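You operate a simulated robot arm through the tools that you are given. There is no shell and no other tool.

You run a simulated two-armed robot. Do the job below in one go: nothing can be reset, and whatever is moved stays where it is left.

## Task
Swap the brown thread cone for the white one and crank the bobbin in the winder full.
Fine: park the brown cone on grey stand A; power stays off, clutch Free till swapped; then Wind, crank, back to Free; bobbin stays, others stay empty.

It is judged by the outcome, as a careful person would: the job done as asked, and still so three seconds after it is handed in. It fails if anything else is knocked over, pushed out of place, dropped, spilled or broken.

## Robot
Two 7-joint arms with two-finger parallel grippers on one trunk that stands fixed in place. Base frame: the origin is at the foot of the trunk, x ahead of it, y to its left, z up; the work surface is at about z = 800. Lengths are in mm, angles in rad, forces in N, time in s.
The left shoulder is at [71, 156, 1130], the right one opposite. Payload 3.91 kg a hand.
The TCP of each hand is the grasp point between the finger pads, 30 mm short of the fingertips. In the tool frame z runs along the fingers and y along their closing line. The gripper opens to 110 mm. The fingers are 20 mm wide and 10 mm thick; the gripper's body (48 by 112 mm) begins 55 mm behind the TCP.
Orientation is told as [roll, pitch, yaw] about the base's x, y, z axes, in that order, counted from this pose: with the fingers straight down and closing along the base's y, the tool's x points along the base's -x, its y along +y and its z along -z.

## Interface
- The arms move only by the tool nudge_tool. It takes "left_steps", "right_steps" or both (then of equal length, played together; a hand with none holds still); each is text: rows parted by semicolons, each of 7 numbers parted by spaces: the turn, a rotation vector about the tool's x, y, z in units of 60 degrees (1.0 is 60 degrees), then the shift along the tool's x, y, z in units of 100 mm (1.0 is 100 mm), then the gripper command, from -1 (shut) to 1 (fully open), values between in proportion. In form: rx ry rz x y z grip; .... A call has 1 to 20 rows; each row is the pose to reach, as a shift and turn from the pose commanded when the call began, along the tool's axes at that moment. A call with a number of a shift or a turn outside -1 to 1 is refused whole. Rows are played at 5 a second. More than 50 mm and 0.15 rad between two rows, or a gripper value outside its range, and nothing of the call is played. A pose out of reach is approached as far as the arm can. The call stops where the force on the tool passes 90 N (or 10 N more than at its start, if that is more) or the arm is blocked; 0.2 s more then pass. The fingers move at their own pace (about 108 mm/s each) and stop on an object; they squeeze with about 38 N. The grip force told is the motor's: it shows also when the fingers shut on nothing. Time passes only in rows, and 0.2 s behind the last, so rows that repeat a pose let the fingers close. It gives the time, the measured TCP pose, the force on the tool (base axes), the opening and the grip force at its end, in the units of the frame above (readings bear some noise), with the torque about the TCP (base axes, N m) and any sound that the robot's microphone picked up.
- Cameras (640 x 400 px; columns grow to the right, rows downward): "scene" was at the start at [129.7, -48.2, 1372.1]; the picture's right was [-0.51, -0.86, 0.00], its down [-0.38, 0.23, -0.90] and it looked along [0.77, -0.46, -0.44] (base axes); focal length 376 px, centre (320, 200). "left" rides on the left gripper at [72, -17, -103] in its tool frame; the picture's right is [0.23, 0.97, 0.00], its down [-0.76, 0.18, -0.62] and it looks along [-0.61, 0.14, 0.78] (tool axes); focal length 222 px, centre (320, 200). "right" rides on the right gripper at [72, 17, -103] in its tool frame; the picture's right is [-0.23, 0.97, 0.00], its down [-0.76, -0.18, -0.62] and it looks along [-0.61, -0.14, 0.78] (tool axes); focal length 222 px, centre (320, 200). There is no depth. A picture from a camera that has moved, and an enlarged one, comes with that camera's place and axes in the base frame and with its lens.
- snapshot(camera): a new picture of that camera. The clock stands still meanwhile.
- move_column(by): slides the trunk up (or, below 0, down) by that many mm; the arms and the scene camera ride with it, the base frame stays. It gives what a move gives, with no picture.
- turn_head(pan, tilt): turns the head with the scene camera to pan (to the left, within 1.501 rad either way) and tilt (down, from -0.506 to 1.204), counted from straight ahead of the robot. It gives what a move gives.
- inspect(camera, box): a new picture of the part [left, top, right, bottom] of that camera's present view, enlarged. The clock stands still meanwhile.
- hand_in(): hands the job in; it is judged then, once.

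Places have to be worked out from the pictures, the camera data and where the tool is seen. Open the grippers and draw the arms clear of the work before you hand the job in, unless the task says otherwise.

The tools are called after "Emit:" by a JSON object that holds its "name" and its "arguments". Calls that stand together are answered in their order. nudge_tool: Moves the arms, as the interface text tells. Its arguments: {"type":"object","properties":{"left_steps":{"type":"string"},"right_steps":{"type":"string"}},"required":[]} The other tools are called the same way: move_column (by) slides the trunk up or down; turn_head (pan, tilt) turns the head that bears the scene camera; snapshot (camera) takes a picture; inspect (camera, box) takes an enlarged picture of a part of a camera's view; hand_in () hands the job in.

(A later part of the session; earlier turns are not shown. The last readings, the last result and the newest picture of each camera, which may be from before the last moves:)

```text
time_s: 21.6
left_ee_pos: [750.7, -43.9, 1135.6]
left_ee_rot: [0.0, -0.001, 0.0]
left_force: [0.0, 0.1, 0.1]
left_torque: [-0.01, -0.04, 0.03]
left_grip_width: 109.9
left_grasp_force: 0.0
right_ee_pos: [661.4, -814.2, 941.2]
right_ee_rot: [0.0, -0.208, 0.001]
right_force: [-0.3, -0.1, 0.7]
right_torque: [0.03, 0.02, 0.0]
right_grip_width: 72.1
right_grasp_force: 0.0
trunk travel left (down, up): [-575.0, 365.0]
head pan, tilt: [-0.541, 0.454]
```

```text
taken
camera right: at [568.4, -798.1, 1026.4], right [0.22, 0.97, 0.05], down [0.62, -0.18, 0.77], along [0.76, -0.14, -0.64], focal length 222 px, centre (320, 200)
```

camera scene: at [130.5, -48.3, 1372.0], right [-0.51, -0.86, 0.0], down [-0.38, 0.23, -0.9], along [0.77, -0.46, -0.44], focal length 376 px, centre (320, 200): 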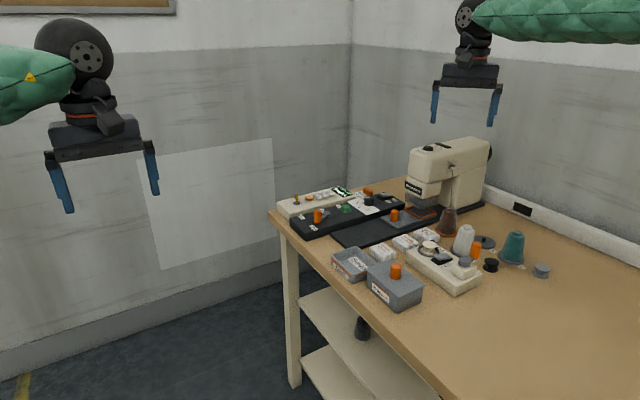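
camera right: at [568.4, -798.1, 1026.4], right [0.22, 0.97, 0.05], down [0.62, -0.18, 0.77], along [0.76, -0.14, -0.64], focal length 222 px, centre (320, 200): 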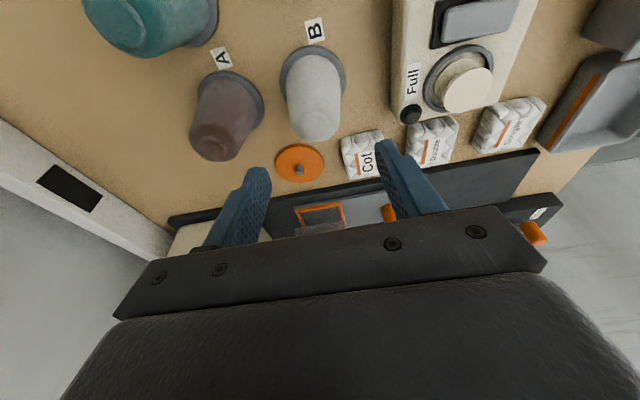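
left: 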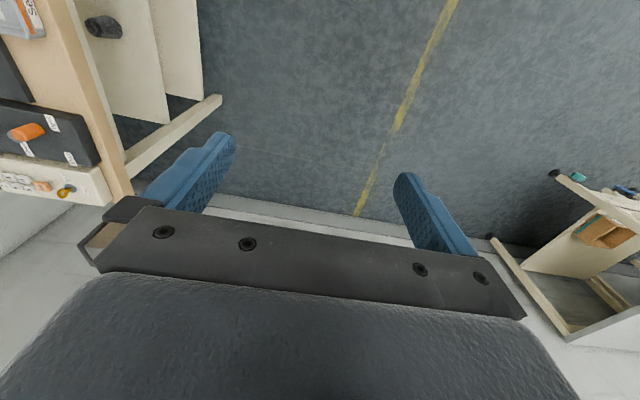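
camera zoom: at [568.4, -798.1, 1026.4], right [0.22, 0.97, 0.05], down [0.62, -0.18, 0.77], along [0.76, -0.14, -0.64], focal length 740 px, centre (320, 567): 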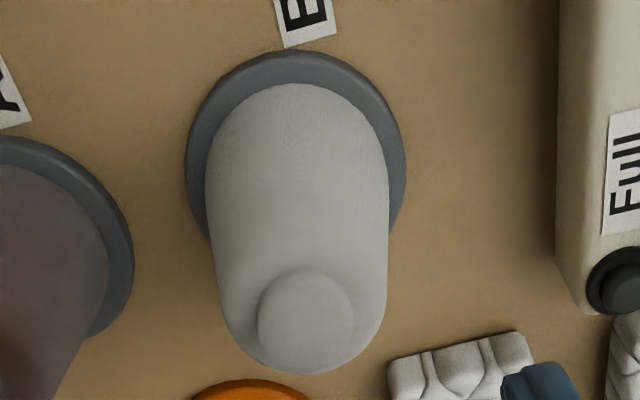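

White cone is at nearly the same relative pose; correction ≈ (+0.8,-1.8). I lower 98 mm to grip height z≈843 with that correction.

Emit:
{"name": "nudge_tool", "arguments": {"right_steps": "0 0 0 0.035 -0.018 0.2 0.31; 0 0 0 0.075 -0.018 0.39 0.31; 0 0 0 0.115 -0.018 0.58 0.31; 0 0 0 0.155 -0.018 0.77 0.31; 0 0 0 0.197 -0.018 0.96 0.31; 0 0 0 0.197 -0.018 0.96 0.31"}}

Emit:
{"name": "snapshot", "arguments": {"camera": "right"}}

Emit:
{"name": "inspect", "arguments": {"camera": "scene", "box": [410, 160, 570, 280]}}

```text
time_s: 23.0
left_ee_pos: [752.0, -43.6, 1136.4]
left_ee_rot: [-0.001, 0.001, 0.001]
left_force: [-0.4, 0.2, 0.3]
left_torque: [-0.03, -0.02, 0.01]
left_grip_width: 110.2
left_grasp_force: 0.0
right_ee_pos: [661.5, -815.8, 842.5]
right_ee_rot: [-0.001, -0.21, 0.0]
right_force: [0.5, 0.2, 0.1]
right_torque: [0.01, 0.01, -0.02]
right_grip_width: 72.0
right_grasp_force: 0.1
trunk travel left (down, up): [-575.0, 365.0]
head pan, tilt: [-0.541, 0.454]
```

```text
taken
camera right: at [568.5, -799.8, 928.3], right [0.22, 0.97, 0.05], down [0.62, -0.18, 0.77], along [0.76, -0.14, -0.64], focal length 222 px, centre (320, 200)
```

right: 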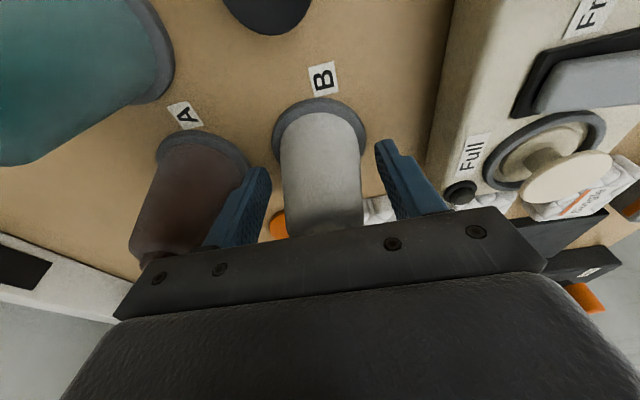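

```text
3.33 times, centred on (490, 220) of scene
camera zoom: at [129.5, -48.1, 1372.2], right [-0.51, -0.86, 0.0], down [-0.38, 0.23, -0.9], along [0.77, -0.46, -0.44], focal length 1252 px, centre (-247, 133)
```

zoom: 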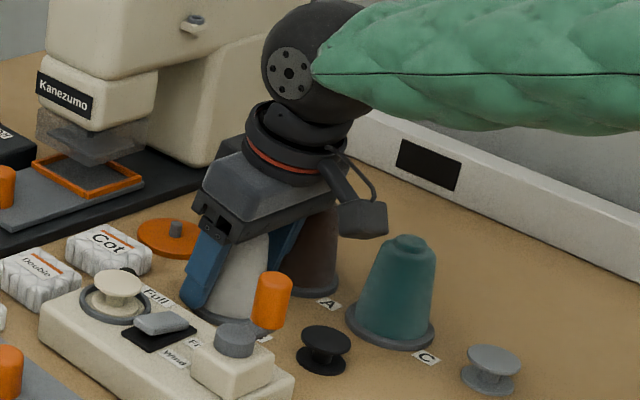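

White cone sits centred between the pads. Closing, then lifting in the next call.

Emit:
{"name": "nudge_tool", "arguments": {"right_steps": "0 0 0 0 0 0 0; 0 0 0 0 0 0 -0.3; 0 0 0 0 0 0 -1; 0 0 0 0 0 0 -1"}}

Emit:
{"name": "nudge_tool", "arguments": {"right_steps": "0 0 0 -0.021 0 -0.098 -1; 0 0 0 -0.042 0 -0.196 -1; 0 0 0 -0.063 0 -0.293 -1; 0 0 0 -0.084 0 -0.391 -1; 0 0 0 -0.105 0 -0.489 -1; 0 0 0 -0.105 0 -0.489 -1"}}

Emit:
{"name": "inspect", "arguments": {"camera": "right", "box": [240, 40, 400, 160]}}

Emit:
{"name": "inspect", "arguments": {"camera": "scene", "box": [410, 160, 570, 280]}}

```text
time_s: 24.0
left_ee_pos: [752.3, -44.3, 1134.8]
left_ee_rot: [0.0, -0.001, 0.002]
left_force: [-0.7, -0.3, 0.4]
left_torque: [-0.07, 0.0, 0.0]
left_grip_width: 110.1
left_grasp_force: 0.1
right_ee_pos: [661.2, -817.0, 842.5]
right_ee_rot: [0.0, -0.209, 0.0]
right_force: [-0.3, -0.1, 0.1]
right_torque: [0.01, -0.02, 0.04]
right_grip_width: 50.9
right_grasp_force: 37.4
trunk travel left (down, up): [-575.0, 365.0]
head pan, tilt: [-0.541, 0.454]
```

```text
time_s: 25.4
left_ee_pos: [752.2, -44.3, 1135.1]
left_ee_rot: [0.0, 0.0, 0.001]
left_force: [-0.1, -0.3, -0.2]
left_torque: [0.01, 0.0, 0.02]
left_grip_width: 110.0
left_grasp_force: 0.0
right_ee_pos: [660.2, -815.0, 892.9]
right_ee_rot: [-0.001, -0.209, -0.001]
right_force: [0.8, -0.4, -1.4]
right_torque: [0.03, 0.02, 0.0]
right_grip_width: 50.9
right_grasp_force: 38.0
trunk travel left (down, up): [-575.0, 365.0]
head pan, tilt: [-0.541, 0.454]
```

```text
3.33 times, centred on (320, 100) of right
camera zoom: at [568.5, -799.8, 978.3], right [0.22, 0.97, 0.05], down [0.62, -0.18, 0.77], along [0.76, -0.14, -0.64], focal length 740 px, centre (320, 533)
```

zoom: 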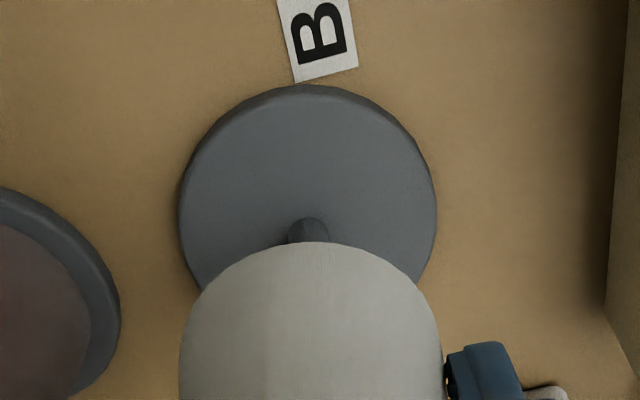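

```text
3.33 times, centred on (490, 220) of scene
camera zoom: at [129.9, -48.4, 1372.1], right [-0.51, -0.86, 0.0], down [-0.38, 0.23, -0.9], along [0.77, -0.46, -0.44], focal length 1252 px, centre (-247, 133)
```

zoom: 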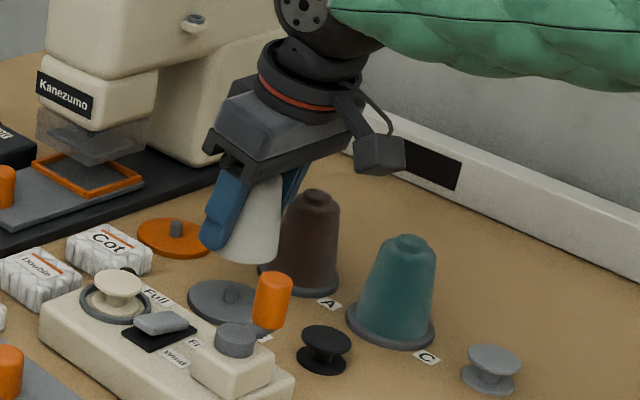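

The white cone is held (51 mm, 38 N). I now carry it along a path staying away from the brown cone to above the orange spindle, delta (+95.2,-40.7), same height.

Emit:
{"name": "nudge_tool", "arguments": {"right_steps": "0 0 0 -0.147 0 0.031 -1; 0 0 0 -0.293 0 0.063 -1; 0 0 0 -0.44 -0.05 0.094 -1; 0 0 0 -0.587 -0.1 0.126 -1; 0 0 0 -0.782 -0.25 0.168 -1; 0 0 0 -0.931 -0.407 0.199 -1; 0 0 0 -0.931 -0.407 0.199 -1"}}

Emit:
{"name": "inspect", "arguments": {"camera": "right", "box": [240, 40, 400, 160]}}

Emit:
{"name": "inspect", "arguments": {"camera": "scene", "box": [390, 140, 550, 260]}}

```text
time_s: 27.0
left_ee_pos: [751.3, -44.7, 1135.4]
left_ee_rot: [-0.002, 0.001, 0.001]
left_force: [-0.2, 0.4, 0.4]
left_torque: [0.01, 0.0, 0.03]
left_grip_width: 109.8
left_grasp_force: 0.0
right_ee_pos: [755.4, -856.0, 893.4]
right_ee_rot: [0.001, -0.211, 0.002]
right_force: [-0.3, -0.6, -1.2]
right_torque: [-0.02, -0.05, 0.0]
right_grip_width: 51.2
right_grasp_force: 37.8
trunk travel left (down, up): [-575.0, 365.0]
head pan, tilt: [-0.541, 0.454]
```

```text
3.33 times, centred on (320, 100) of right
camera zoom: at [663.0, -839.4, 979.0], right [0.22, 0.97, 0.05], down [0.62, -0.18, 0.77], along [0.76, -0.14, -0.64], focal length 740 px, centre (320, 533)
```

zoom: 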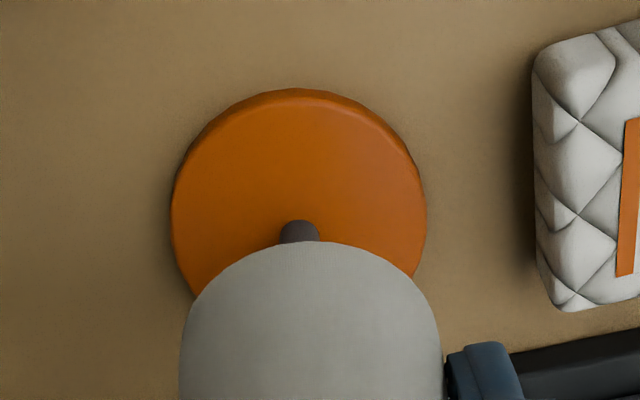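

```text
3.33 times, centred on (470, 200) of scene
camera zoom: at [129.4, -48.2, 1372.2], right [-0.51, -0.86, 0.0], down [-0.38, 0.23, -0.9], along [0.77, -0.46, -0.44], focal length 1252 px, centre (-180, 200)
```

zoom: 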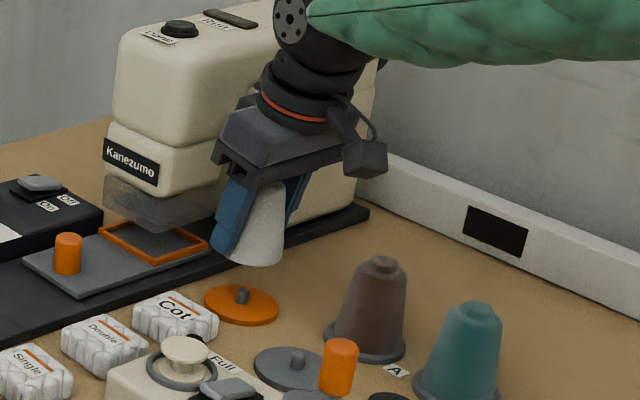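

Peg at (300,220) vs target (301,219): alignment within ~0.5 mm. Lowering 44 mm, then settling in small steps.

Emit:
{"name": "nudge_tool", "arguments": {"right_steps": "0 0 0 0.023 0 0.108 -1; 0 0 0 0.046 0 0.215 -1; 0 0 0 0.069 0 0.323 -1; 0 0 0 0.092 0 0.43 -1; 0 0 0 0.092 0 0.43 -1"}}

Emit:
{"name": "nudge_tool", "arguments": {"right_steps": "0 0 0 0.003 0 0.015 -1; 0 0 0 0.006 0 0.029 -1; 0 0 0 0.01 0 0.044 -1; 0 0 0 0.01 0 0.044 -1"}}

Emit:
{"name": "inspect", "arguments": {"camera": "right", "box": [220, 60, 420, 210]}}

Emit:
{"name": "inspect", "arguments": {"camera": "scene", "box": [410, 180, 490, 240]}}

```text
time_s: 28.2
left_ee_pos: [750.9, -43.8, 1135.4]
left_ee_rot: [0.0, 0.001, 0.0]
left_force: [-0.7, -0.6, -0.7]
left_torque: [-0.01, 0.01, 0.01]
left_grip_width: 109.9
left_grasp_force: 0.0
right_ee_pos: [754.6, -856.2, 848.3]
right_ee_rot: [0.0, -0.207, 0.0]
right_force: [-0.1, -0.3, -1.0]
right_torque: [-0.03, 0.02, -0.01]
right_grip_width: 51.0
right_grasp_force: 38.2
trunk travel left (down, up): [-575.0, 365.0]
head pan, tilt: [-0.541, 0.454]
```

```text
time_s: 29.2
left_ee_pos: [751.7, -43.1, 1136.1]
left_ee_rot: [0.0, 0.001, 0.002]
left_force: [-0.2, -0.2, 0.2]
left_torque: [0.02, 0.03, 0.03]
left_grip_width: 110.1
left_grasp_force: 0.1
right_ee_pos: [754.7, -857.8, 842.8]
right_ee_rot: [0.001, -0.211, -0.001]
right_force: [-0.3, 0.7, -0.3]
right_torque: [0.0, 0.01, -0.02]
right_grip_width: 50.8
right_grasp_force: 38.0
trunk travel left (down, up): [-575.0, 365.0]
head pan, tilt: [-0.541, 0.454]
```

```text
2.67 times, centred on (320, 135) of right
camera zoom: at [662.6, -840.6, 929.9], right [0.22, 0.97, 0.05], down [0.62, -0.18, 0.77], along [0.76, -0.14, -0.64], focal length 592 px, centre (320, 373)
```

zoom: 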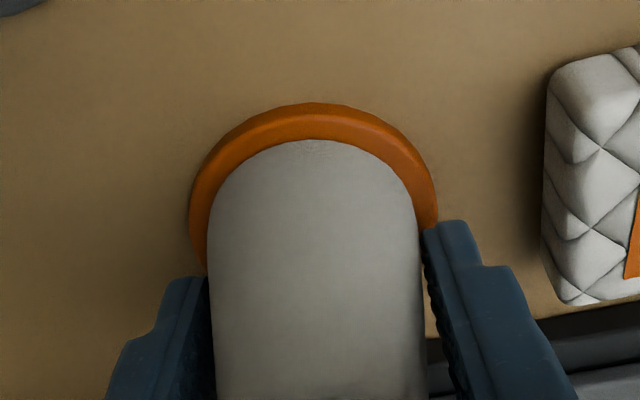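

```text
6.67 times, centred on (450, 210) of scene
camera zoom: at [129.8, -48.3, 1372.1], right [-0.51, -0.86, 0.0], down [-0.38, 0.23, -0.9], along [0.77, -0.46, -0.44], focal length 2505 px, centre (-547, 133)
```

zoom: 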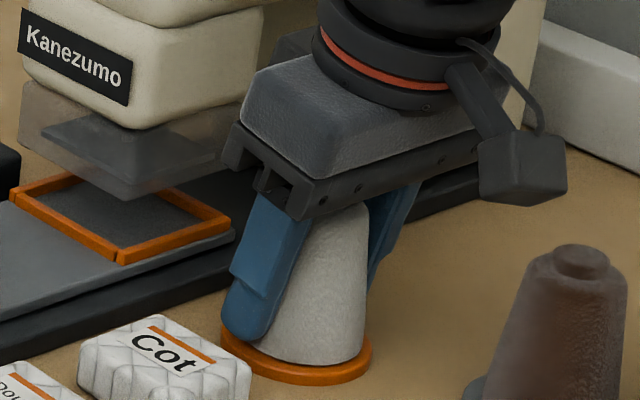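

Nearly seated with no contact force yet. Another 1–2 mm to feel contact.

Emit:
{"name": "nudge_tool", "arguments": {"right_steps": "0 0 0 0.0015 0 0.007 -1; 0 0 0 0.003 0 0.015 -1; 0 0 0 0.003 0 0.015 -1"}}

```text
time_s: 30.0
left_ee_pos: [752.4, -43.6, 1135.6]
left_ee_rot: [-0.001, -0.001, 0.001]
left_force: [-0.5, -0.4, 0.2]
left_torque: [-0.03, 0.0, 0.01]
left_grip_width: 109.8
left_grasp_force: 0.0
right_ee_pos: [755.6, -857.3, 841.9]
right_ee_rot: [-0.001, -0.21, 0.001]
right_force: [0.4, 0.7, -0.5]
right_torque: [-0.03, 0.01, 0.0]
right_grip_width: 51.0
right_grasp_force: 37.8
trunk travel left (down, up): [-575.0, 365.0]
head pan, tilt: [-0.541, 0.454]
```

Force is near zero (held weight now partly relieved); one more millimetre.

Emit:
{"name": "nudge_tool", "arguments": {"right_steps": "0 0 0 0.001 0 0.005 -1; 0 0 0 0.002 0 0.01 -1; 0 0 0 0.002 0 0.01 -1"}}

```text
time_s: 30.8
left_ee_pos: [752.3, -44.1, 1136.3]
left_ee_rot: [0.001, 0.0, 0.001]
left_force: [-0.5, -0.2, -0.5]
left_torque: [-0.01, 0.0, -0.02]
left_grip_width: 110.0
left_grasp_force: 0.1
right_ee_pos: [755.9, -856.7, 842.0]
right_ee_rot: [-0.001, -0.208, 0.001]
right_force: [-0.8, 0.8, 3.3]
right_torque: [0.06, 0.06, 0.01]
right_grip_width: 50.8
right_grasp_force: 37.8
trunk travel left (down, up): [-575.0, 365.0]
head pan, tilt: [-0.541, 0.454]
```

Contact felt (3.3 N). Releasing to 72 mm and raising straight up 100 mm.

Emit:
{"name": "nudge_tool", "arguments": {"right_steps": "0 0 0 0 0 0 0; 0 0 0 0 0 0 0.2; 0 0 0 0 0 0 0.31; 0 0 0 0 0 0 0.31"}}

Emit:
{"name": "nudge_tool", "arguments": {"right_steps": "0 0 0 -0.052 0 -0.245 0.31; 0 0 0 -0.105 0 -0.489 0.31; 0 0 0 -0.157 0 -0.733 0.31; 0 0 0 -0.209 0 -0.978 0.31; 0 0 0 -0.209 0 -0.978 0.31"}}

Emit:
{"name": "snapshot", "arguments": {"camera": "right"}}

Emit:
{"name": "inspect", "arguments": {"camera": "scene", "box": [390, 140, 550, 260]}}

```text
time_s: 31.8
left_ee_pos: [751.7, -45.2, 1134.7]
left_ee_rot: [0.001, -0.001, 0.001]
left_force: [-1.2, 0.1, -0.1]
left_torque: [-0.01, 0.02, -0.01]
left_grip_width: 109.8
left_grasp_force: 0.0
right_ee_pos: [755.7, -855.4, 841.3]
right_ee_rot: [0.002, -0.209, -0.001]
right_force: [0.5, 0.4, -0.2]
right_torque: [-0.02, 0.0, -0.01]
right_grip_width: 72.4
right_grasp_force: 0.1
trunk travel left (down, up): [-575.0, 365.0]
head pan, tilt: [-0.541, 0.454]
```

```text
time_s: 33.0
left_ee_pos: [752.7, -44.4, 1134.8]
left_ee_rot: [0.0, 0.001, 0.002]
left_force: [-0.7, 0.3, 0.2]
left_torque: [0.01, 0.01, 0.0]
left_grip_width: 110.1
left_grasp_force: 0.1
right_ee_pos: [757.4, -855.5, 940.8]
right_ee_rot: [0.001, -0.209, 0.0]
right_force: [0.0, -0.4, -0.2]
right_torque: [0.01, 0.03, 0.0]
right_grip_width: 72.3
right_grasp_force: 0.0
trunk travel left (down, up): [-575.0, 365.0]
head pan, tilt: [-0.541, 0.454]
```

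```text
taken
camera right: at [664.8, -839.3, 1026.6], right [0.22, 0.97, 0.05], down [0.62, -0.18, 0.77], along [0.76, -0.14, -0.64], focal length 222 px, centre (320, 200)
```

right: 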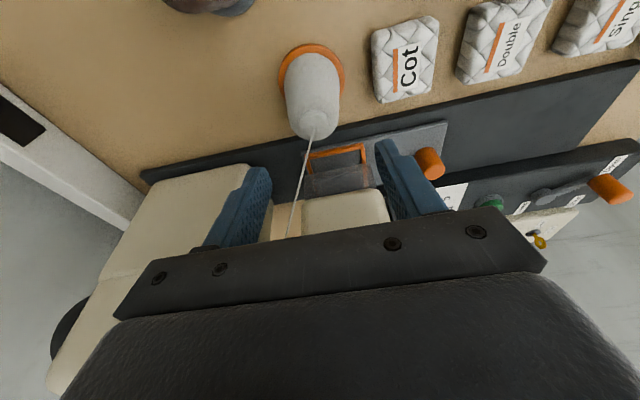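

```text
3.33 times, centred on (470, 200) of scene
camera zoom: at [130.1, -48.6, 1372.0], right [-0.51, -0.86, 0.0], down [-0.38, 0.23, -0.9], along [0.77, -0.46, -0.44], focal length 1252 px, centre (-180, 200)
```

zoom: 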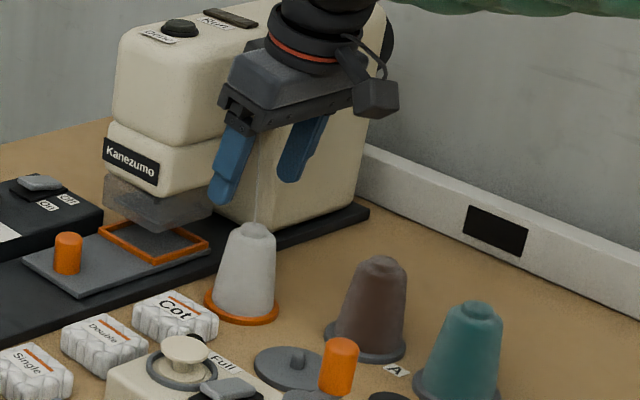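

The white cone is on the orange spindle and the machine thread has turned white; brown is on A. Now I move the right hand back above the winder for a close look.

Emit:
{"name": "nudge_tool", "arguments": {"right_steps": "0 0 0 0.18 0.2 -0.12 0.31; 0 0 0 0.36 0.4 -0.24 0.31; 0 0 0 0.54 0.6 -0.36 0.31; 0 0 0 0.72 0.8 -0.48 0.31; 0 0 0 0.894 1.0 -0.6 0.31; 0 0 0 0.894 1.0 -0.6 0.31"}}

Emit:
{"name": "nudge_tool", "arguments": {"right_steps": "0 0 0 0.3 0.2 0 0.31; 0 0 0 0.6 0.4 0 0.31; 0 0 0 0.9 0.6 0 0.31; 0 0 0 0.9 0.6 0 0.31"}}

Emit:
{"name": "snapshot", "arguments": {"camera": "right"}}

Emit:
{"name": "snapshot", "arguments": {"camera": "scene"}}

```text
time_s: 34.4
left_ee_pos: [752.3, -43.6, 1134.6]
left_ee_rot: [0.0, 0.0, 0.002]
left_force: [0.3, 0.0, 0.7]
left_torque: [-0.02, -0.02, -0.04]
left_grip_width: 110.0
left_grasp_force: 0.0
right_ee_pos: [652.3, -754.9, 983.5]
right_ee_rot: [0.0, -0.208, 0.001]
right_force: [0.2, -0.8, 0.1]
right_torque: [-0.01, 0.02, -0.04]
right_grip_width: 72.0
right_grasp_force: 0.0
trunk travel left (down, up): [-575.0, 365.0]
head pan, tilt: [-0.541, 0.454]
```

```text
time_s: 35.4
left_ee_pos: [752.4, -45.0, 1134.9]
left_ee_rot: [0.001, 0.0, -0.001]
left_force: [0.9, 1.0, 0.1]
left_torque: [0.01, 0.03, -0.02]
left_grip_width: 109.8
left_grasp_force: 0.0
right_ee_pos: [566.1, -695.9, 964.7]
right_ee_rot: [0.001, -0.209, -0.001]
right_force: [0.9, 0.2, 0.0]
right_torque: [0.01, 0.0, -0.03]
right_grip_width: 72.0
right_grasp_force: 0.0
trunk travel left (down, up): [-575.0, 365.0]
head pan, tilt: [-0.541, 0.454]
```

```text
taken
camera right: at [474.4, -679.0, 1049.8], right [0.22, 0.97, 0.05], down [0.62, -0.18, 0.77], along [0.76, -0.14, -0.64], focal length 222 px, centre (320, 200)
```

right: 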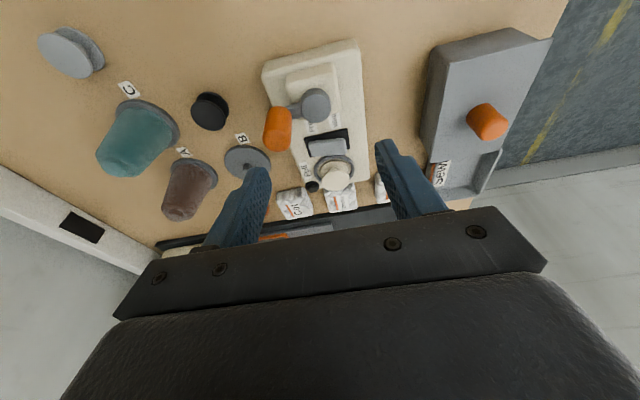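

```text
taken
camera scene: at [130.2, -48.3, 1372.0], right [-0.51, -0.86, 0.0], down [-0.38, 0.23, -0.9], along [0.77, -0.46, -0.44], focal length 376 px, centre (320, 200)
```

scene: 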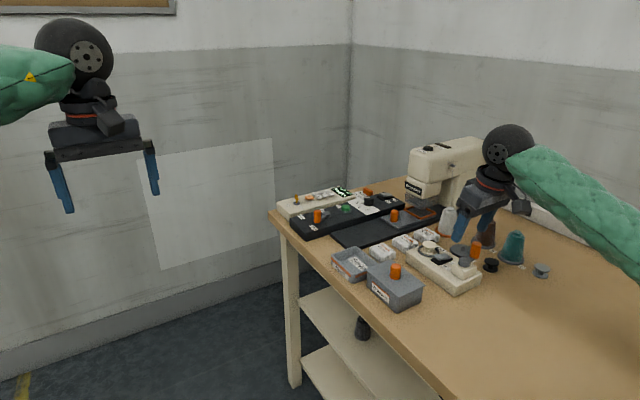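

Emit:
{"name": "inspect", "arguments": {"camera": "right", "box": [240, 40, 400, 200]}}

Emit:
{"name": "inspect", "arguments": {"camera": "scene", "box": [400, 225, 490, 295]}}

```text
2.50 times, centred on (320, 120) of right
camera zoom: at [474.4, -679.0, 1049.8], right [0.22, 0.97, 0.05], down [0.62, -0.18, 0.77], along [0.76, -0.14, -0.64], focal length 555 px, centre (320, 400)
```

zoom: 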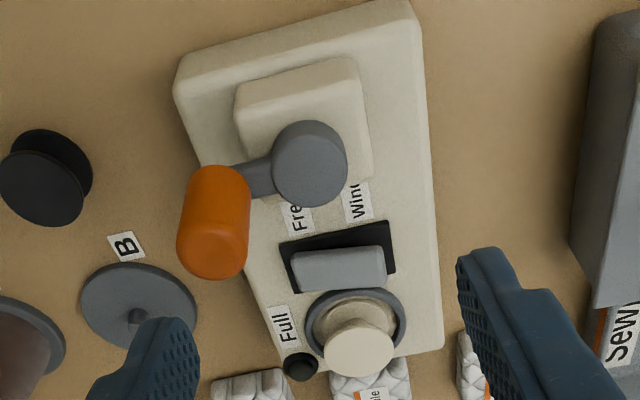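

```text
5.71 times, centred on (445, 260) of scene
camera zoom: at [130.2, -48.3, 1372.0], right [-0.51, -0.86, 0.0], down [-0.38, 0.23, -0.9], along [0.77, -0.46, -0.44], focal length 2147 px, centre (-394, -143)
```

zoom: 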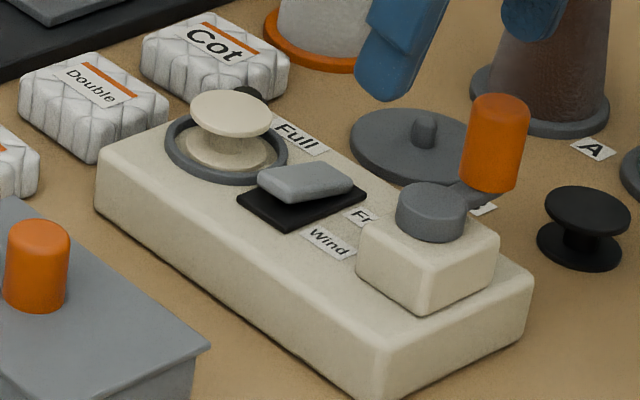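

The clutch looks like a rocker on a black plate, centre ≈ (629,-695,846); crank hub ≈ (568,-695), orange handle ≈ (568,-729), z 867–908. I zoom in on the rocker to see its tilt.

Emit:
{"name": "inspect", "arguments": {"camera": "scene", "box": [425, 240, 475, 275]}}

Emit:
{"name": "inspect", "arguments": {"camera": "right", "box": [300, 110, 370, 170]}}

Emit:
{"name": "inspect", "arguments": {"camera": "scene", "box": [360, 180, 410, 215]}}

```text
11.43 times, centred on (450, 258) of scene
camera zoom: at [130.2, -48.3, 1372.0], right [-0.51, -0.86, 0.0], down [-0.38, 0.23, -0.9], along [0.77, -0.46, -0.44], focal length 4294 px, centre (-1166, -457)
```

zoom: 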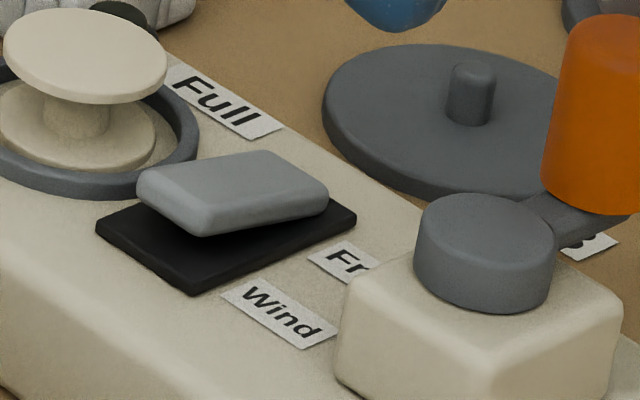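

```text
6.67 times, centred on (335, 140) of right
camera zoom: at [474.4, -679.0, 1049.8], right [0.22, 0.97, 0.05], down [0.62, -0.18, 0.77], along [0.76, -0.14, -0.64], focal length 1481 px, centre (220, 600)
```

zoom: 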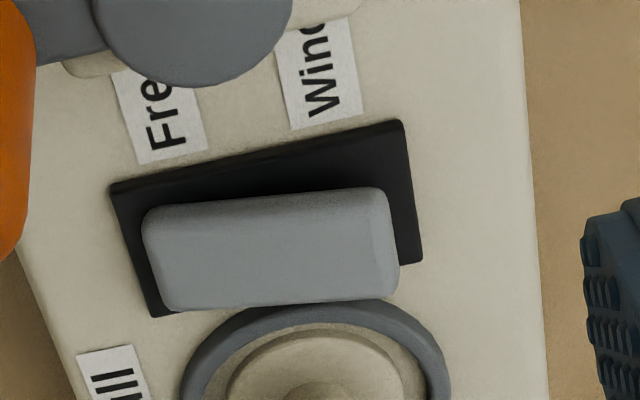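

```text
11.43 times, centred on (385, 198) of scene
camera zoom: at [130.2, -48.3, 1372.0], right [-0.51, -0.86, 0.0], down [-0.38, 0.23, -0.9], along [0.77, -0.46, -0.44], focal length 4294 px, centre (-423, 229)
```

zoom: 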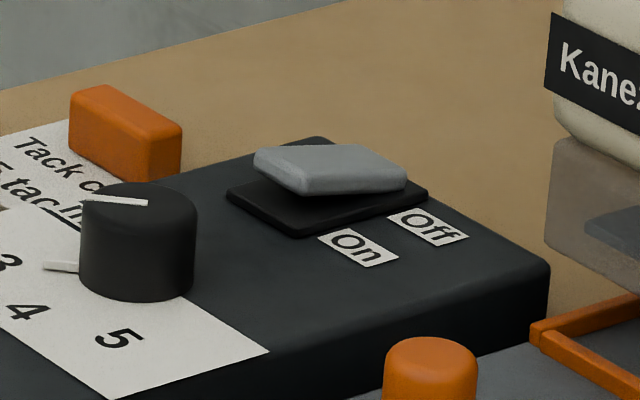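

The rocker's Wind (+y) end is raised, so it is in Free; pressing that end down sets Wind. First I return the tool to vertical and close the fingers while high.

Emit:
{"name": "nudge_tool", "arguments": {"right_steps": "0 0.067 0 0 0 0 0; 0 0.134 0 0 0 0 -0.5; 0 0.2 0 0 0 0 -1; 0 0.2 0 0 0 0 -1; 0 0.2 0 0 0 0 -1"}}

```text
time_s: 36.6
left_ee_pos: [751.7, -44.6, 1136.7]
left_ee_rot: [0.0, -0.001, 0.001]
left_force: [0.0, 0.6, -0.6]
left_torque: [0.01, 0.05, 0.03]
left_grip_width: 110.0
left_grasp_force: 0.0
right_ee_pos: [566.5, -695.7, 964.1]
right_ee_rot: [-0.001, 0.0, 0.0]
right_force: [0.1, 0.4, 0.9]
right_torque: [0.0, -0.03, 0.0]
right_grip_width: 0.2
right_grasp_force: 37.4
trunk travel left (down, up): [-575.0, 365.0]
head pan, tilt: [-0.541, 0.454]
```

Now vertical and shut. Moving to above the rocker's Wind end at (629,-675), tips at z≈890.

Emit:
{"name": "nudge_tool", "arguments": {"right_steps": "0 0 0 -0.31 0.1 0 -1; 0 0 0 -0.625 0.207 0 -1; 0 0 0 -0.625 0.207 0.22 -1; 0 0 0 -0.625 0.207 0.44 -1; 0 0 0 -0.625 0.207 0.44 -1"}}

Emit:
{"name": "snapshot", "arguments": {"camera": "right"}}

Emit:
{"name": "inspect", "arguments": {"camera": "scene", "box": [400, 200, 500, 275]}}

```text
time_s: 37.8
left_ee_pos: [751.9, -44.1, 1136.6]
left_ee_rot: [-0.002, -0.001, 0.002]
left_force: [-1.3, -0.8, 0.7]
left_torque: [-0.02, 0.0, -0.02]
left_grip_width: 109.8
left_grasp_force: 0.1
right_ee_pos: [629.0, -676.7, 919.5]
right_ee_rot: [0.0, 0.0, 0.001]
right_force: [-0.2, 0.3, 0.7]
right_torque: [-0.01, -0.01, -0.03]
right_grip_width: 0.1
right_grasp_force: 37.2
trunk travel left (down, up): [-575.0, 365.0]
head pan, tilt: [-0.541, 0.454]
```

```text
taken
camera right: at [557.6, -660.5, 1023.8], right [0.23, 0.97, 0.0], down [0.76, -0.18, 0.62], along [0.61, -0.14, -0.78], focal length 222 px, centre (320, 200)
```

right: 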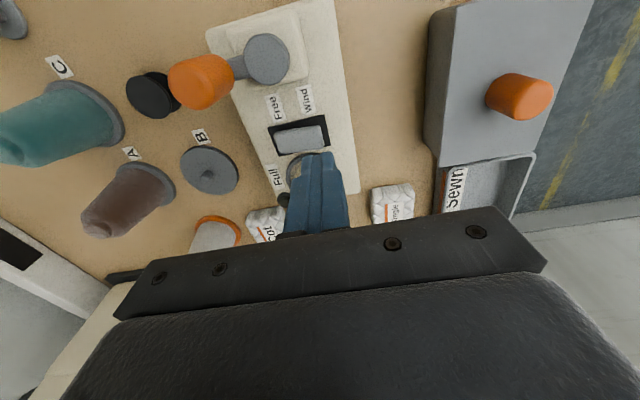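

```text
5.33 times, centred on (450, 238) of scene
camera zoom: at [129.0, -47.5, 1372.3], right [-0.51, -0.86, 0.0], down [-0.38, 0.23, -0.9], along [0.77, -0.46, -0.44], focal length 2004 px, centre (-373, 0)
```

zoom: 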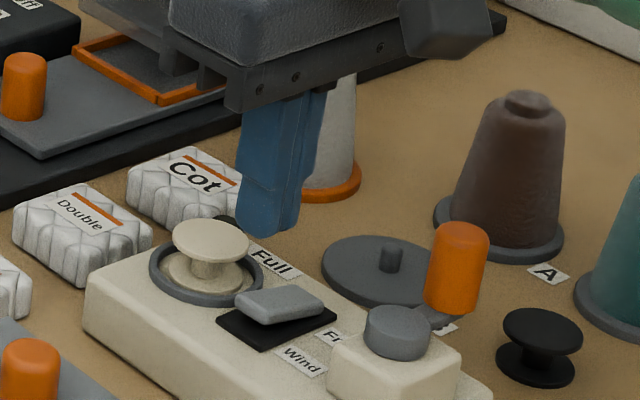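

Tip is over the Wind end, clear of the bobbin. Lowering 37 mm to just about touch (TCP z≈882).

Emit:
{"name": "nudge_tool", "arguments": {"right_steps": "0 0 0 0 0 0.15 -1; 0 0 0 0 0 0.28 -1; 0 0 0 0 0 0.34 -1; 0 0 0 0 0 0.37 -1; 0 0 0 0 0 0.37 -1"}}

Emit:
{"name": "inspect", "arguments": {"camera": "scene", "box": [410, 225, 480, 275]}}

```text
time_s: 39.0
left_ee_pos: [752.2, -44.8, 1135.4]
left_ee_rot: [-0.002, 0.001, -0.001]
left_force: [-0.4, -0.3, -0.3]
left_torque: [-0.02, 0.0, -0.04]
left_grip_width: 109.9
left_grasp_force: 0.1
right_ee_pos: [628.8, -677.0, 882.7]
right_ee_rot: [-0.001, 0.0, 0.0]
right_force: [-0.7, -0.5, 0.3]
right_torque: [-0.02, 0.01, 0.0]
right_grip_width: 0.0
right_grasp_force: 37.7
trunk travel left (down, up): [-575.0, 365.0]
head pan, tilt: [-0.541, 0.454]
```

```text
8.00 times, centred on (445, 250) of scene
camera zoom: at [129.6, -48.1, 1372.1], right [-0.51, -0.86, 0.0], down [-0.38, 0.23, -0.9], along [0.77, -0.46, -0.44], focal length 3006 px, centre (-680, -200)
```

zoom: 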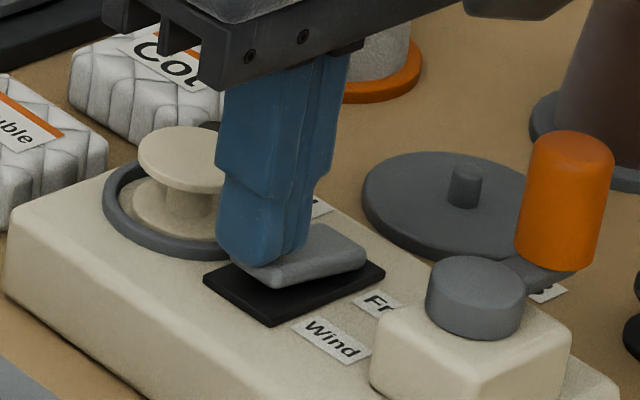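

The tip is just above the raised Wind end and well placed. Pressing 5 mm down in small rows.

Emit:
{"name": "nudge_tool", "arguments": {"right_steps": "0 0 0 0 0 0.02 -1; 0 0 0 0 0 0.04 -1; 0 0 0 0 0 0.05 -1; 0 0 0 0 0 0.05 -1"}}

Emit:
{"name": "inspect", "arguments": {"camera": "scene", "box": [410, 225, 480, 275]}}

```text
time_s: 40.0
left_ee_pos: [751.1, -43.4, 1136.4]
left_ee_rot: [0.0, 0.0, 0.0]
left_force: [-0.7, 0.1, -0.1]
left_torque: [0.01, 0.0, -0.01]
left_grip_width: 110.0
left_grasp_force: 0.1
right_ee_pos: [629.1, -676.8, 877.4]
right_ee_rot: [0.0, 0.0, -0.001]
right_force: [0.5, -2.9, 4.6]
right_torque: [-0.1, -0.03, 0.01]
right_grip_width: 0.0
right_grasp_force: 37.2
trunk travel left (down, up): [-575.0, 365.0]
head pan, tilt: [-0.541, 0.454]
```

```text
8.00 times, centred on (445, 250) of scene
camera zoom: at [129.5, -48.1, 1372.2], right [-0.51, -0.86, 0.0], down [-0.38, 0.23, -0.9], along [0.77, -0.46, -0.44], focal length 3006 px, centre (-680, -200)
```

zoom: 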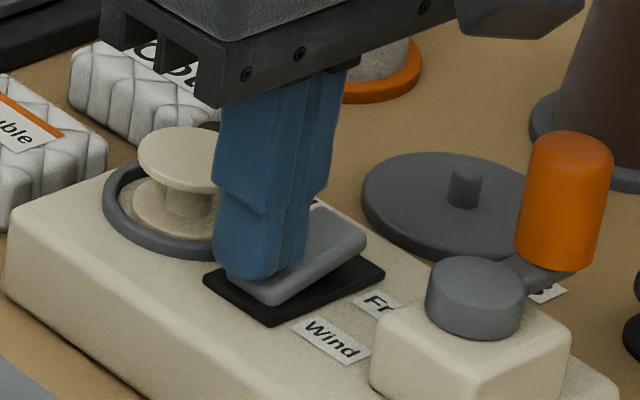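

The rocker is tipping toward Wind (force only ~5 N). Pressing 4 mm more.

Emit:
{"name": "nudge_tool", "arguments": {"right_steps": "0 0 0 0 0 0.02 -1; 0 0 0 0 0 0.03 -1; 0 0 0 0 0 0.04 -1; 0 0 0 0 0 0.04 -1"}}

Emit:
{"name": "inspect", "arguments": {"camera": "scene", "box": [410, 225, 480, 275]}}

```text
time_s: 41.0
left_ee_pos: [750.1, -41.7, 1136.8]
left_ee_rot: [0.0, 0.0, 0.001]
left_force: [-1.1, -0.1, 0.0]
left_torque: [0.01, 0.02, -0.01]
left_grip_width: 110.3
left_grasp_force: 0.2
right_ee_pos: [628.9, -675.9, 876.6]
right_ee_rot: [-0.002, -0.003, 0.0]
right_force: [9.7, -11.2, 35.9]
right_torque: [-0.67, -0.23, 0.11]
right_grip_width: 0.0
right_grasp_force: 37.3
trunk travel left (down, up): [-575.0, 365.0]
head pan, tilt: [-0.541, 0.454]
```

```text
8.00 times, centred on (445, 250) of scene
camera zoom: at [128.1, -46.5, 1372.7], right [-0.51, -0.86, 0.0], down [-0.38, 0.22, -0.9], along [0.77, -0.46, -0.44], focal length 3006 px, centre (-680, -200)
```

zoom: 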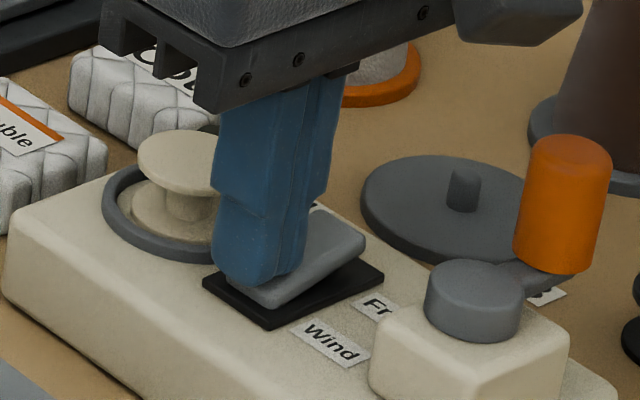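

Force rose to 36 N: the rocker is bottomed at Wind. Backing straight up 50 mm and checking that it stays.

Emit:
{"name": "nudge_tool", "arguments": {"right_steps": "0 0 0 0 0 -0.1 -1; 0 0 0 0 0 -0.3 -1; 0 0 0 0 0 -0.55 -1; 0 0 0 0 0 -0.8 -1; 0 0 0 0 0 -0.8 -1"}}

Emit:
{"name": "inspect", "arguments": {"camera": "scene", "box": [410, 225, 480, 275]}}

```text
time_s: 42.2
left_ee_pos: [751.8, -43.5, 1135.6]
left_ee_rot: [0.001, 0.0, 0.0]
left_force: [0.4, -0.3, -0.1]
left_torque: [-0.01, -0.03, 0.01]
left_grip_width: 110.0
left_grasp_force: 0.1
right_ee_pos: [629.1, -675.7, 951.3]
right_ee_rot: [0.0, 0.001, 0.001]
right_force: [0.1, -0.4, -1.3]
right_torque: [0.0, -0.01, -0.03]
right_grip_width: 0.0
right_grasp_force: 37.3
trunk travel left (down, up): [-575.0, 365.0]
head pan, tilt: [-0.541, 0.454]
```

```text
8.00 times, centred on (445, 250) of scene
camera zoom: at [129.9, -48.5, 1372.1], right [-0.51, -0.86, 0.0], down [-0.38, 0.23, -0.9], along [0.77, -0.46, -0.44], focal length 3006 px, centre (-680, -200)
```

zoom: 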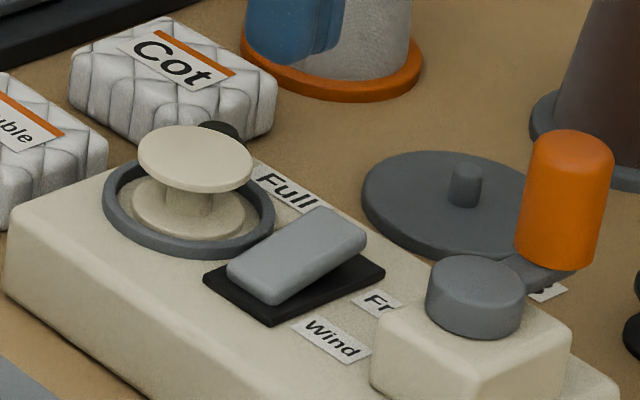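

The clutch stays at Wind; bobbin still empty. Next I go look at the crank handle closely before gripping: moving to about (600,-715,960) and opening to 50 mm.

Emit:
{"name": "nudge_tool", "arguments": {"right_steps": "0 0 0 0.1 -0.13 -0.05 -0.5; 0 0 0 0.2 -0.26 -0.09 -0.09; 0 0 0 0.29 -0.39 -0.09 -0.09; 0 0 0 0.29 -0.39 -0.09 -0.09"}}

Emit:
{"name": "inspect", "arguments": {"camera": "right", "box": [220, 50, 380, 150]}}

Emit:
{"name": "snapshot", "arguments": {"camera": "right"}}

```text
time_s: 43.2
left_ee_pos: [752.6, -44.0, 1135.3]
left_ee_rot: [0.0, 0.002, 0.003]
left_force: [0.1, -0.6, 0.5]
left_torque: [-0.02, 0.02, -0.05]
left_grip_width: 110.0
left_grasp_force: 0.1
right_ee_pos: [601.9, -713.4, 961.7]
right_ee_rot: [0.003, -0.001, 0.001]
right_force: [0.8, 0.2, -0.2]
right_torque: [0.03, 0.01, -0.01]
right_grip_width: 50.2
right_grasp_force: 0.1
trunk travel left (down, up): [-575.0, 365.0]
head pan, tilt: [-0.541, 0.454]
```

```text
4.00 times, centred on (300, 100) of right
camera zoom: at [530.0, -698.2, 1064.1], right [0.23, 0.97, 0.0], down [0.76, -0.18, 0.62], along [0.61, -0.14, -0.78], focal length 888 px, centre (400, 600)
```

zoom: 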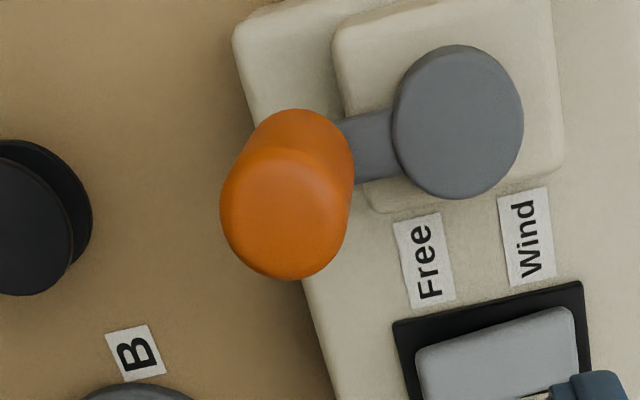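

```text
taken
camera right: at [530.0, -698.2, 1064.1], right [0.23, 0.97, 0.0], down [0.76, -0.18, 0.62], along [0.61, -0.14, -0.78], focal length 222 px, centre (320, 200)
```

right: 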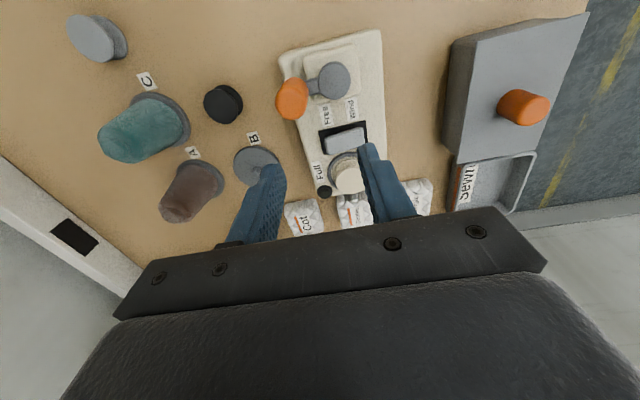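

Handle axis ≈ (566.4,-727), hub ≈ (566.3,-695.2), so crank radius ≈ 32 mm; handle top z≈908, hub top ≈ 874. I move above the handle and lower to TCP z≈910 so the fingertips (880) stay above the hub.

Emit:
{"name": "nudge_tool", "arguments": {"right_steps": "0 0 0 0.17 -0.06 0 -0.09; 0 0 0 0.337 -0.117 0 -0.09; 0 0 0 0.337 -0.117 0 -0.09"}}

Emit:
{"name": "snapshot", "arguments": {"camera": "right"}}

Emit:
{"name": "inspect", "arguments": {"camera": "scene", "box": [420, 190, 520, 265]}}

```text
time_s: 44.0
left_ee_pos: [752.8, -44.9, 1135.9]
left_ee_rot: [0.0, -0.001, -0.001]
left_force: [0.2, -0.2, -1.5]
left_torque: [0.0, 0.01, 0.0]
left_grip_width: 110.0
left_grasp_force: 0.1
right_ee_pos: [567.0, -727.3, 963.6]
right_ee_rot: [-0.001, 0.0, 0.0]
right_force: [-0.3, 0.7, -0.2]
right_torque: [0.0, 0.0, 0.04]
right_grip_width: 50.2
right_grasp_force: 0.1
trunk travel left (down, up): [-575.0, 365.0]
head pan, tilt: [-0.541, 0.454]
```

```text
taken
camera right: at [494.5, -710.7, 1065.7], right [0.23, 0.97, 0.0], down [0.76, -0.18, 0.62], along [0.61, -0.14, -0.78], focal length 222 px, centre (320, 200)
```

right: 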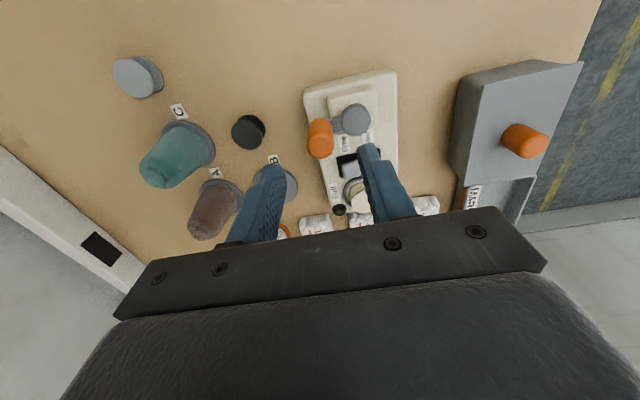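

```text
5.33 times, centred on (470, 228) of scene
camera zoom: at [129.8, -48.1, 1372.1], right [-0.51, -0.86, 0.0], down [-0.38, 0.23, -0.9], along [0.77, -0.46, -0.44], focal length 2004 px, centre (-480, 53)
```

zoom: 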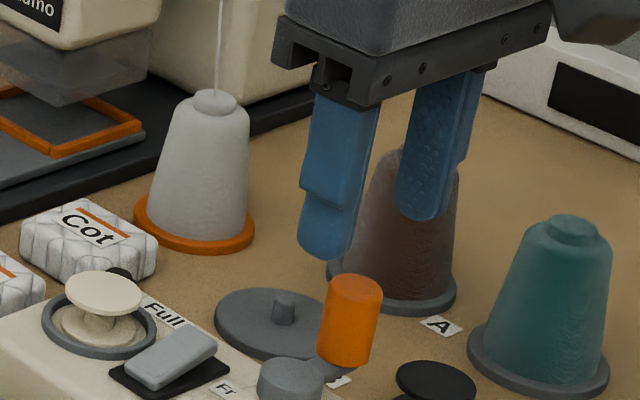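

Projection check confirms the fingers straddle the handle. Lowering 52 mm to TCP z≈911 (tips ~881, above the hub).

Emit:
{"name": "nudge_tool", "arguments": {"right_steps": "0 0 0 0 0 0.18 -0.2; 0 0 0 0 0 0.36 -0.27; 0 0 0 0 0 0.52 -0.27; 0 0 0 0 0 0.52 -0.27"}}

Emit:
{"name": "inspect", "arguments": {"camera": "scene", "box": [430, 205, 510, 265]}}

Emit:
{"name": "snapshot", "arguments": {"camera": "right"}}

```text
time_s: 45.0
left_ee_pos: [751.8, -43.8, 1136.2]
left_ee_rot: [0.001, 0.003, 0.002]
left_force: [-0.2, 0.0, -0.3]
left_torque: [-0.03, -0.02, 0.02]
left_grip_width: 109.9
left_grasp_force: 0.1
right_ee_pos: [567.2, -725.3, 909.7]
right_ee_rot: [-0.001, 0.0, 0.0]
right_force: [0.0, 0.3, -0.2]
right_torque: [0.01, 0.02, -0.04]
right_grip_width: 40.3
right_grasp_force: 0.0
trunk travel left (down, up): [-575.0, 365.0]
head pan, tilt: [-0.541, 0.454]
```

```text
6.67 times, centred on (470, 235) of scene
camera zoom: at [129.4, -47.9, 1372.2], right [-0.51, -0.86, 0.0], down [-0.38, 0.23, -0.9], along [0.77, -0.46, -0.44], focal length 2505 px, centre (-680, -33)
```

zoom: 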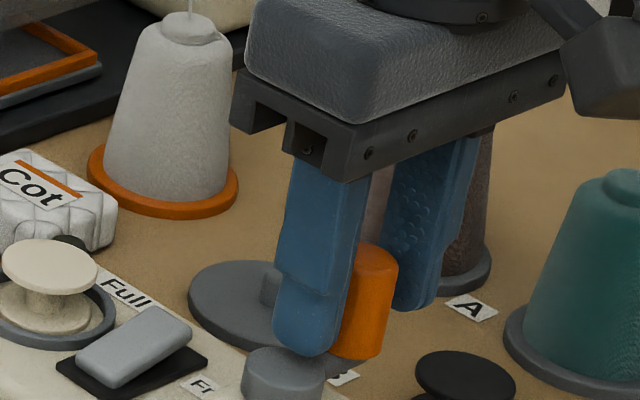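

```text
taken
camera right: at [495.1, -710.0, 1012.3], right [0.23, 0.97, 0.0], down [0.76, -0.18, 0.62], along [0.61, -0.14, -0.78], focal length 222 px, centre (320, 200)
```

right: 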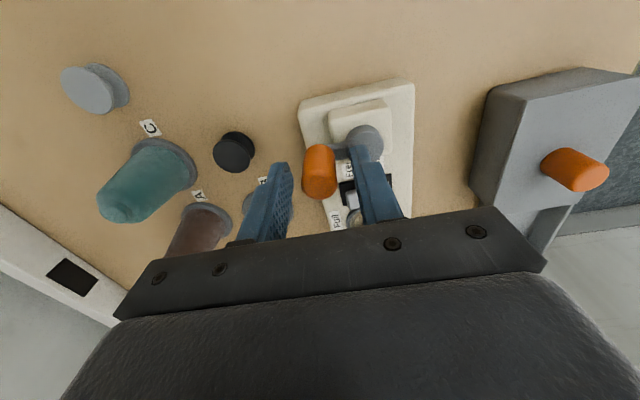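

Handle is centred at the grasp point. Closing on it.

Emit:
{"name": "nudge_tool", "arguments": {"right_steps": "0 0 0 0 0 0 -0.5; 0 0 0 0 0 0 -1; 0 0 0 0 0 0 -1; 0 0 0 0 0 0 -1"}}

```text
time_s: 46.0
left_ee_pos: [751.0, -43.9, 1135.6]
left_ee_rot: [0.001, 0.001, 0.0]
left_force: [-0.6, 0.5, 0.6]
left_torque: [-0.04, 0.01, -0.01]
left_grip_width: 109.8
left_grasp_force: 0.1
right_ee_pos: [567.7, -727.3, 909.8]
right_ee_rot: [-0.001, -0.001, 0.0]
right_force: [0.1, -2.0, -0.9]
right_torque: [-0.09, -0.05, 0.02]
right_grip_width: 21.0
right_grasp_force: 45.2
trunk travel left (down, up): [-575.0, 365.0]
head pan, tilt: [-0.541, 0.454]
```

Grip is firm on the 21 mm handle. Test arc: 30° clockwise (toward -x) with radius 31.8 mm, checking forces.

Emit:
{"name": "nudge_tool", "arguments": {"right_steps": "0 0 0 0.055 0.005 0 -1; 0 0 0 0.109 0.019 0 -1; 0 0 0 0.159 0.043 0 -1; 0 0 0 0.159 0.043 0 -1"}}

Emit:
{"name": "inspect", "arguments": {"camera": "scene", "box": [410, 215, 490, 275]}}

```text
time_s: 47.0
left_ee_pos: [752.0, -44.0, 1134.7]
left_ee_rot: [0.001, -0.001, 0.004]
left_force: [0.3, 0.5, -0.7]
left_torque: [0.0, 0.02, -0.03]
left_grip_width: 110.0
left_grasp_force: 0.1
right_ee_pos: [551.4, -721.2, 908.7]
right_ee_rot: [0.0, -0.001, 0.004]
right_force: [3.8, 5.7, -6.1]
right_torque: [0.11, -0.28, 0.0]
right_grip_width: 21.1
right_grasp_force: 44.8
trunk travel left (down, up): [-575.0, 365.0]
head pan, tilt: [-0.541, 0.454]
```

```text
6.67 times, centred on (450, 245) of scene
camera zoom: at [130.2, -48.0, 1372.0], right [-0.51, -0.86, 0.0], down [-0.38, 0.23, -0.9], along [0.77, -0.46, -0.44], focal length 2505 px, centre (-547, -100)
```

zoom: 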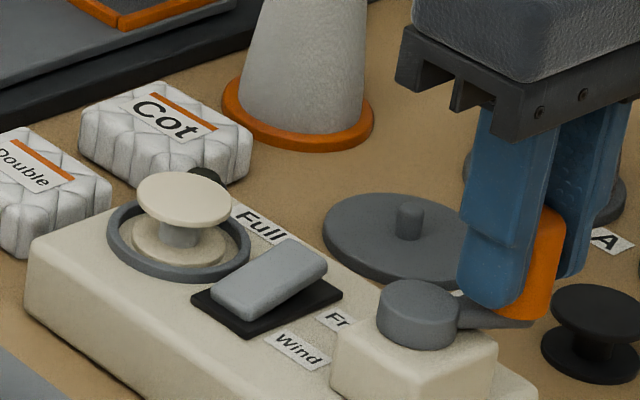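

The crank follows with only ~7 N, and the bobbin core is already getting thread-coloured. Continuing half a turn in 20° rows.

Emit:
{"name": "nudge_tool", "arguments": {"right_steps": "0 0 0 0.0846 0.071 0 -1; 0 0 0 0.1398 0.1666 0 -1; 0 0 0 0.159 0.2754 0 -1; 0 0 0 0.1398 0.3841 0 -1; 0 0 0 0.0846 0.4798 0 -1; 0 0 0 0 0.5508 0 -1; 0 0 0 -0.1038 0.5886 0 -1; 0 0 0 -0.2142 0.5886 0 -1; 0 0 0 -0.318 0.5508 0 -1"}}

Emit:
{"name": "inspect", "arguments": {"camera": "scene", "box": [410, 215, 490, 275]}}

```text
time_s: 49.0
left_ee_pos: [752.4, -44.7, 1134.7]
left_ee_rot: [0.001, 0.001, 0.001]
left_force: [0.4, 0.0, -0.9]
left_torque: [0.01, 0.03, -0.01]
left_grip_width: 110.0
left_grasp_force: 0.1
right_ee_pos: [584.7, -666.6, 908.2]
right_ee_rot: [0.002, 0.0, 0.002]
right_force: [4.1, 5.1, -12.4]
right_torque: [0.23, 0.22, 0.02]
right_grip_width: 21.2
right_grasp_force: 45.8
trunk travel left (down, up): [-575.0, 365.0]
head pan, tilt: [-0.541, 0.454]
```

```text
6.67 times, centred on (450, 245) of scene
camera zoom: at [130.8, -48.7, 1372.0], right [-0.51, -0.86, 0.0], down [-0.38, 0.23, -0.9], along [0.77, -0.46, -0.44], focal length 2505 px, centre (-547, -100)
```

zoom: 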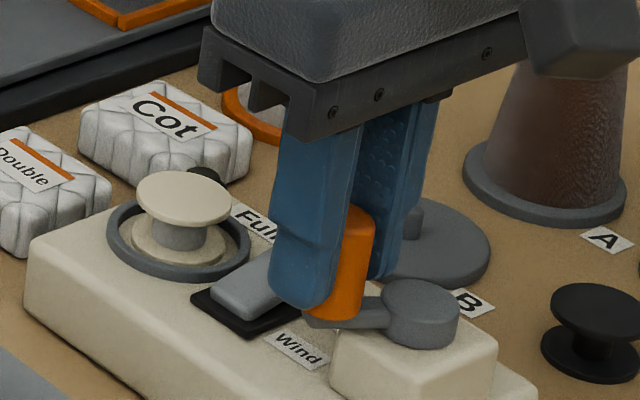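

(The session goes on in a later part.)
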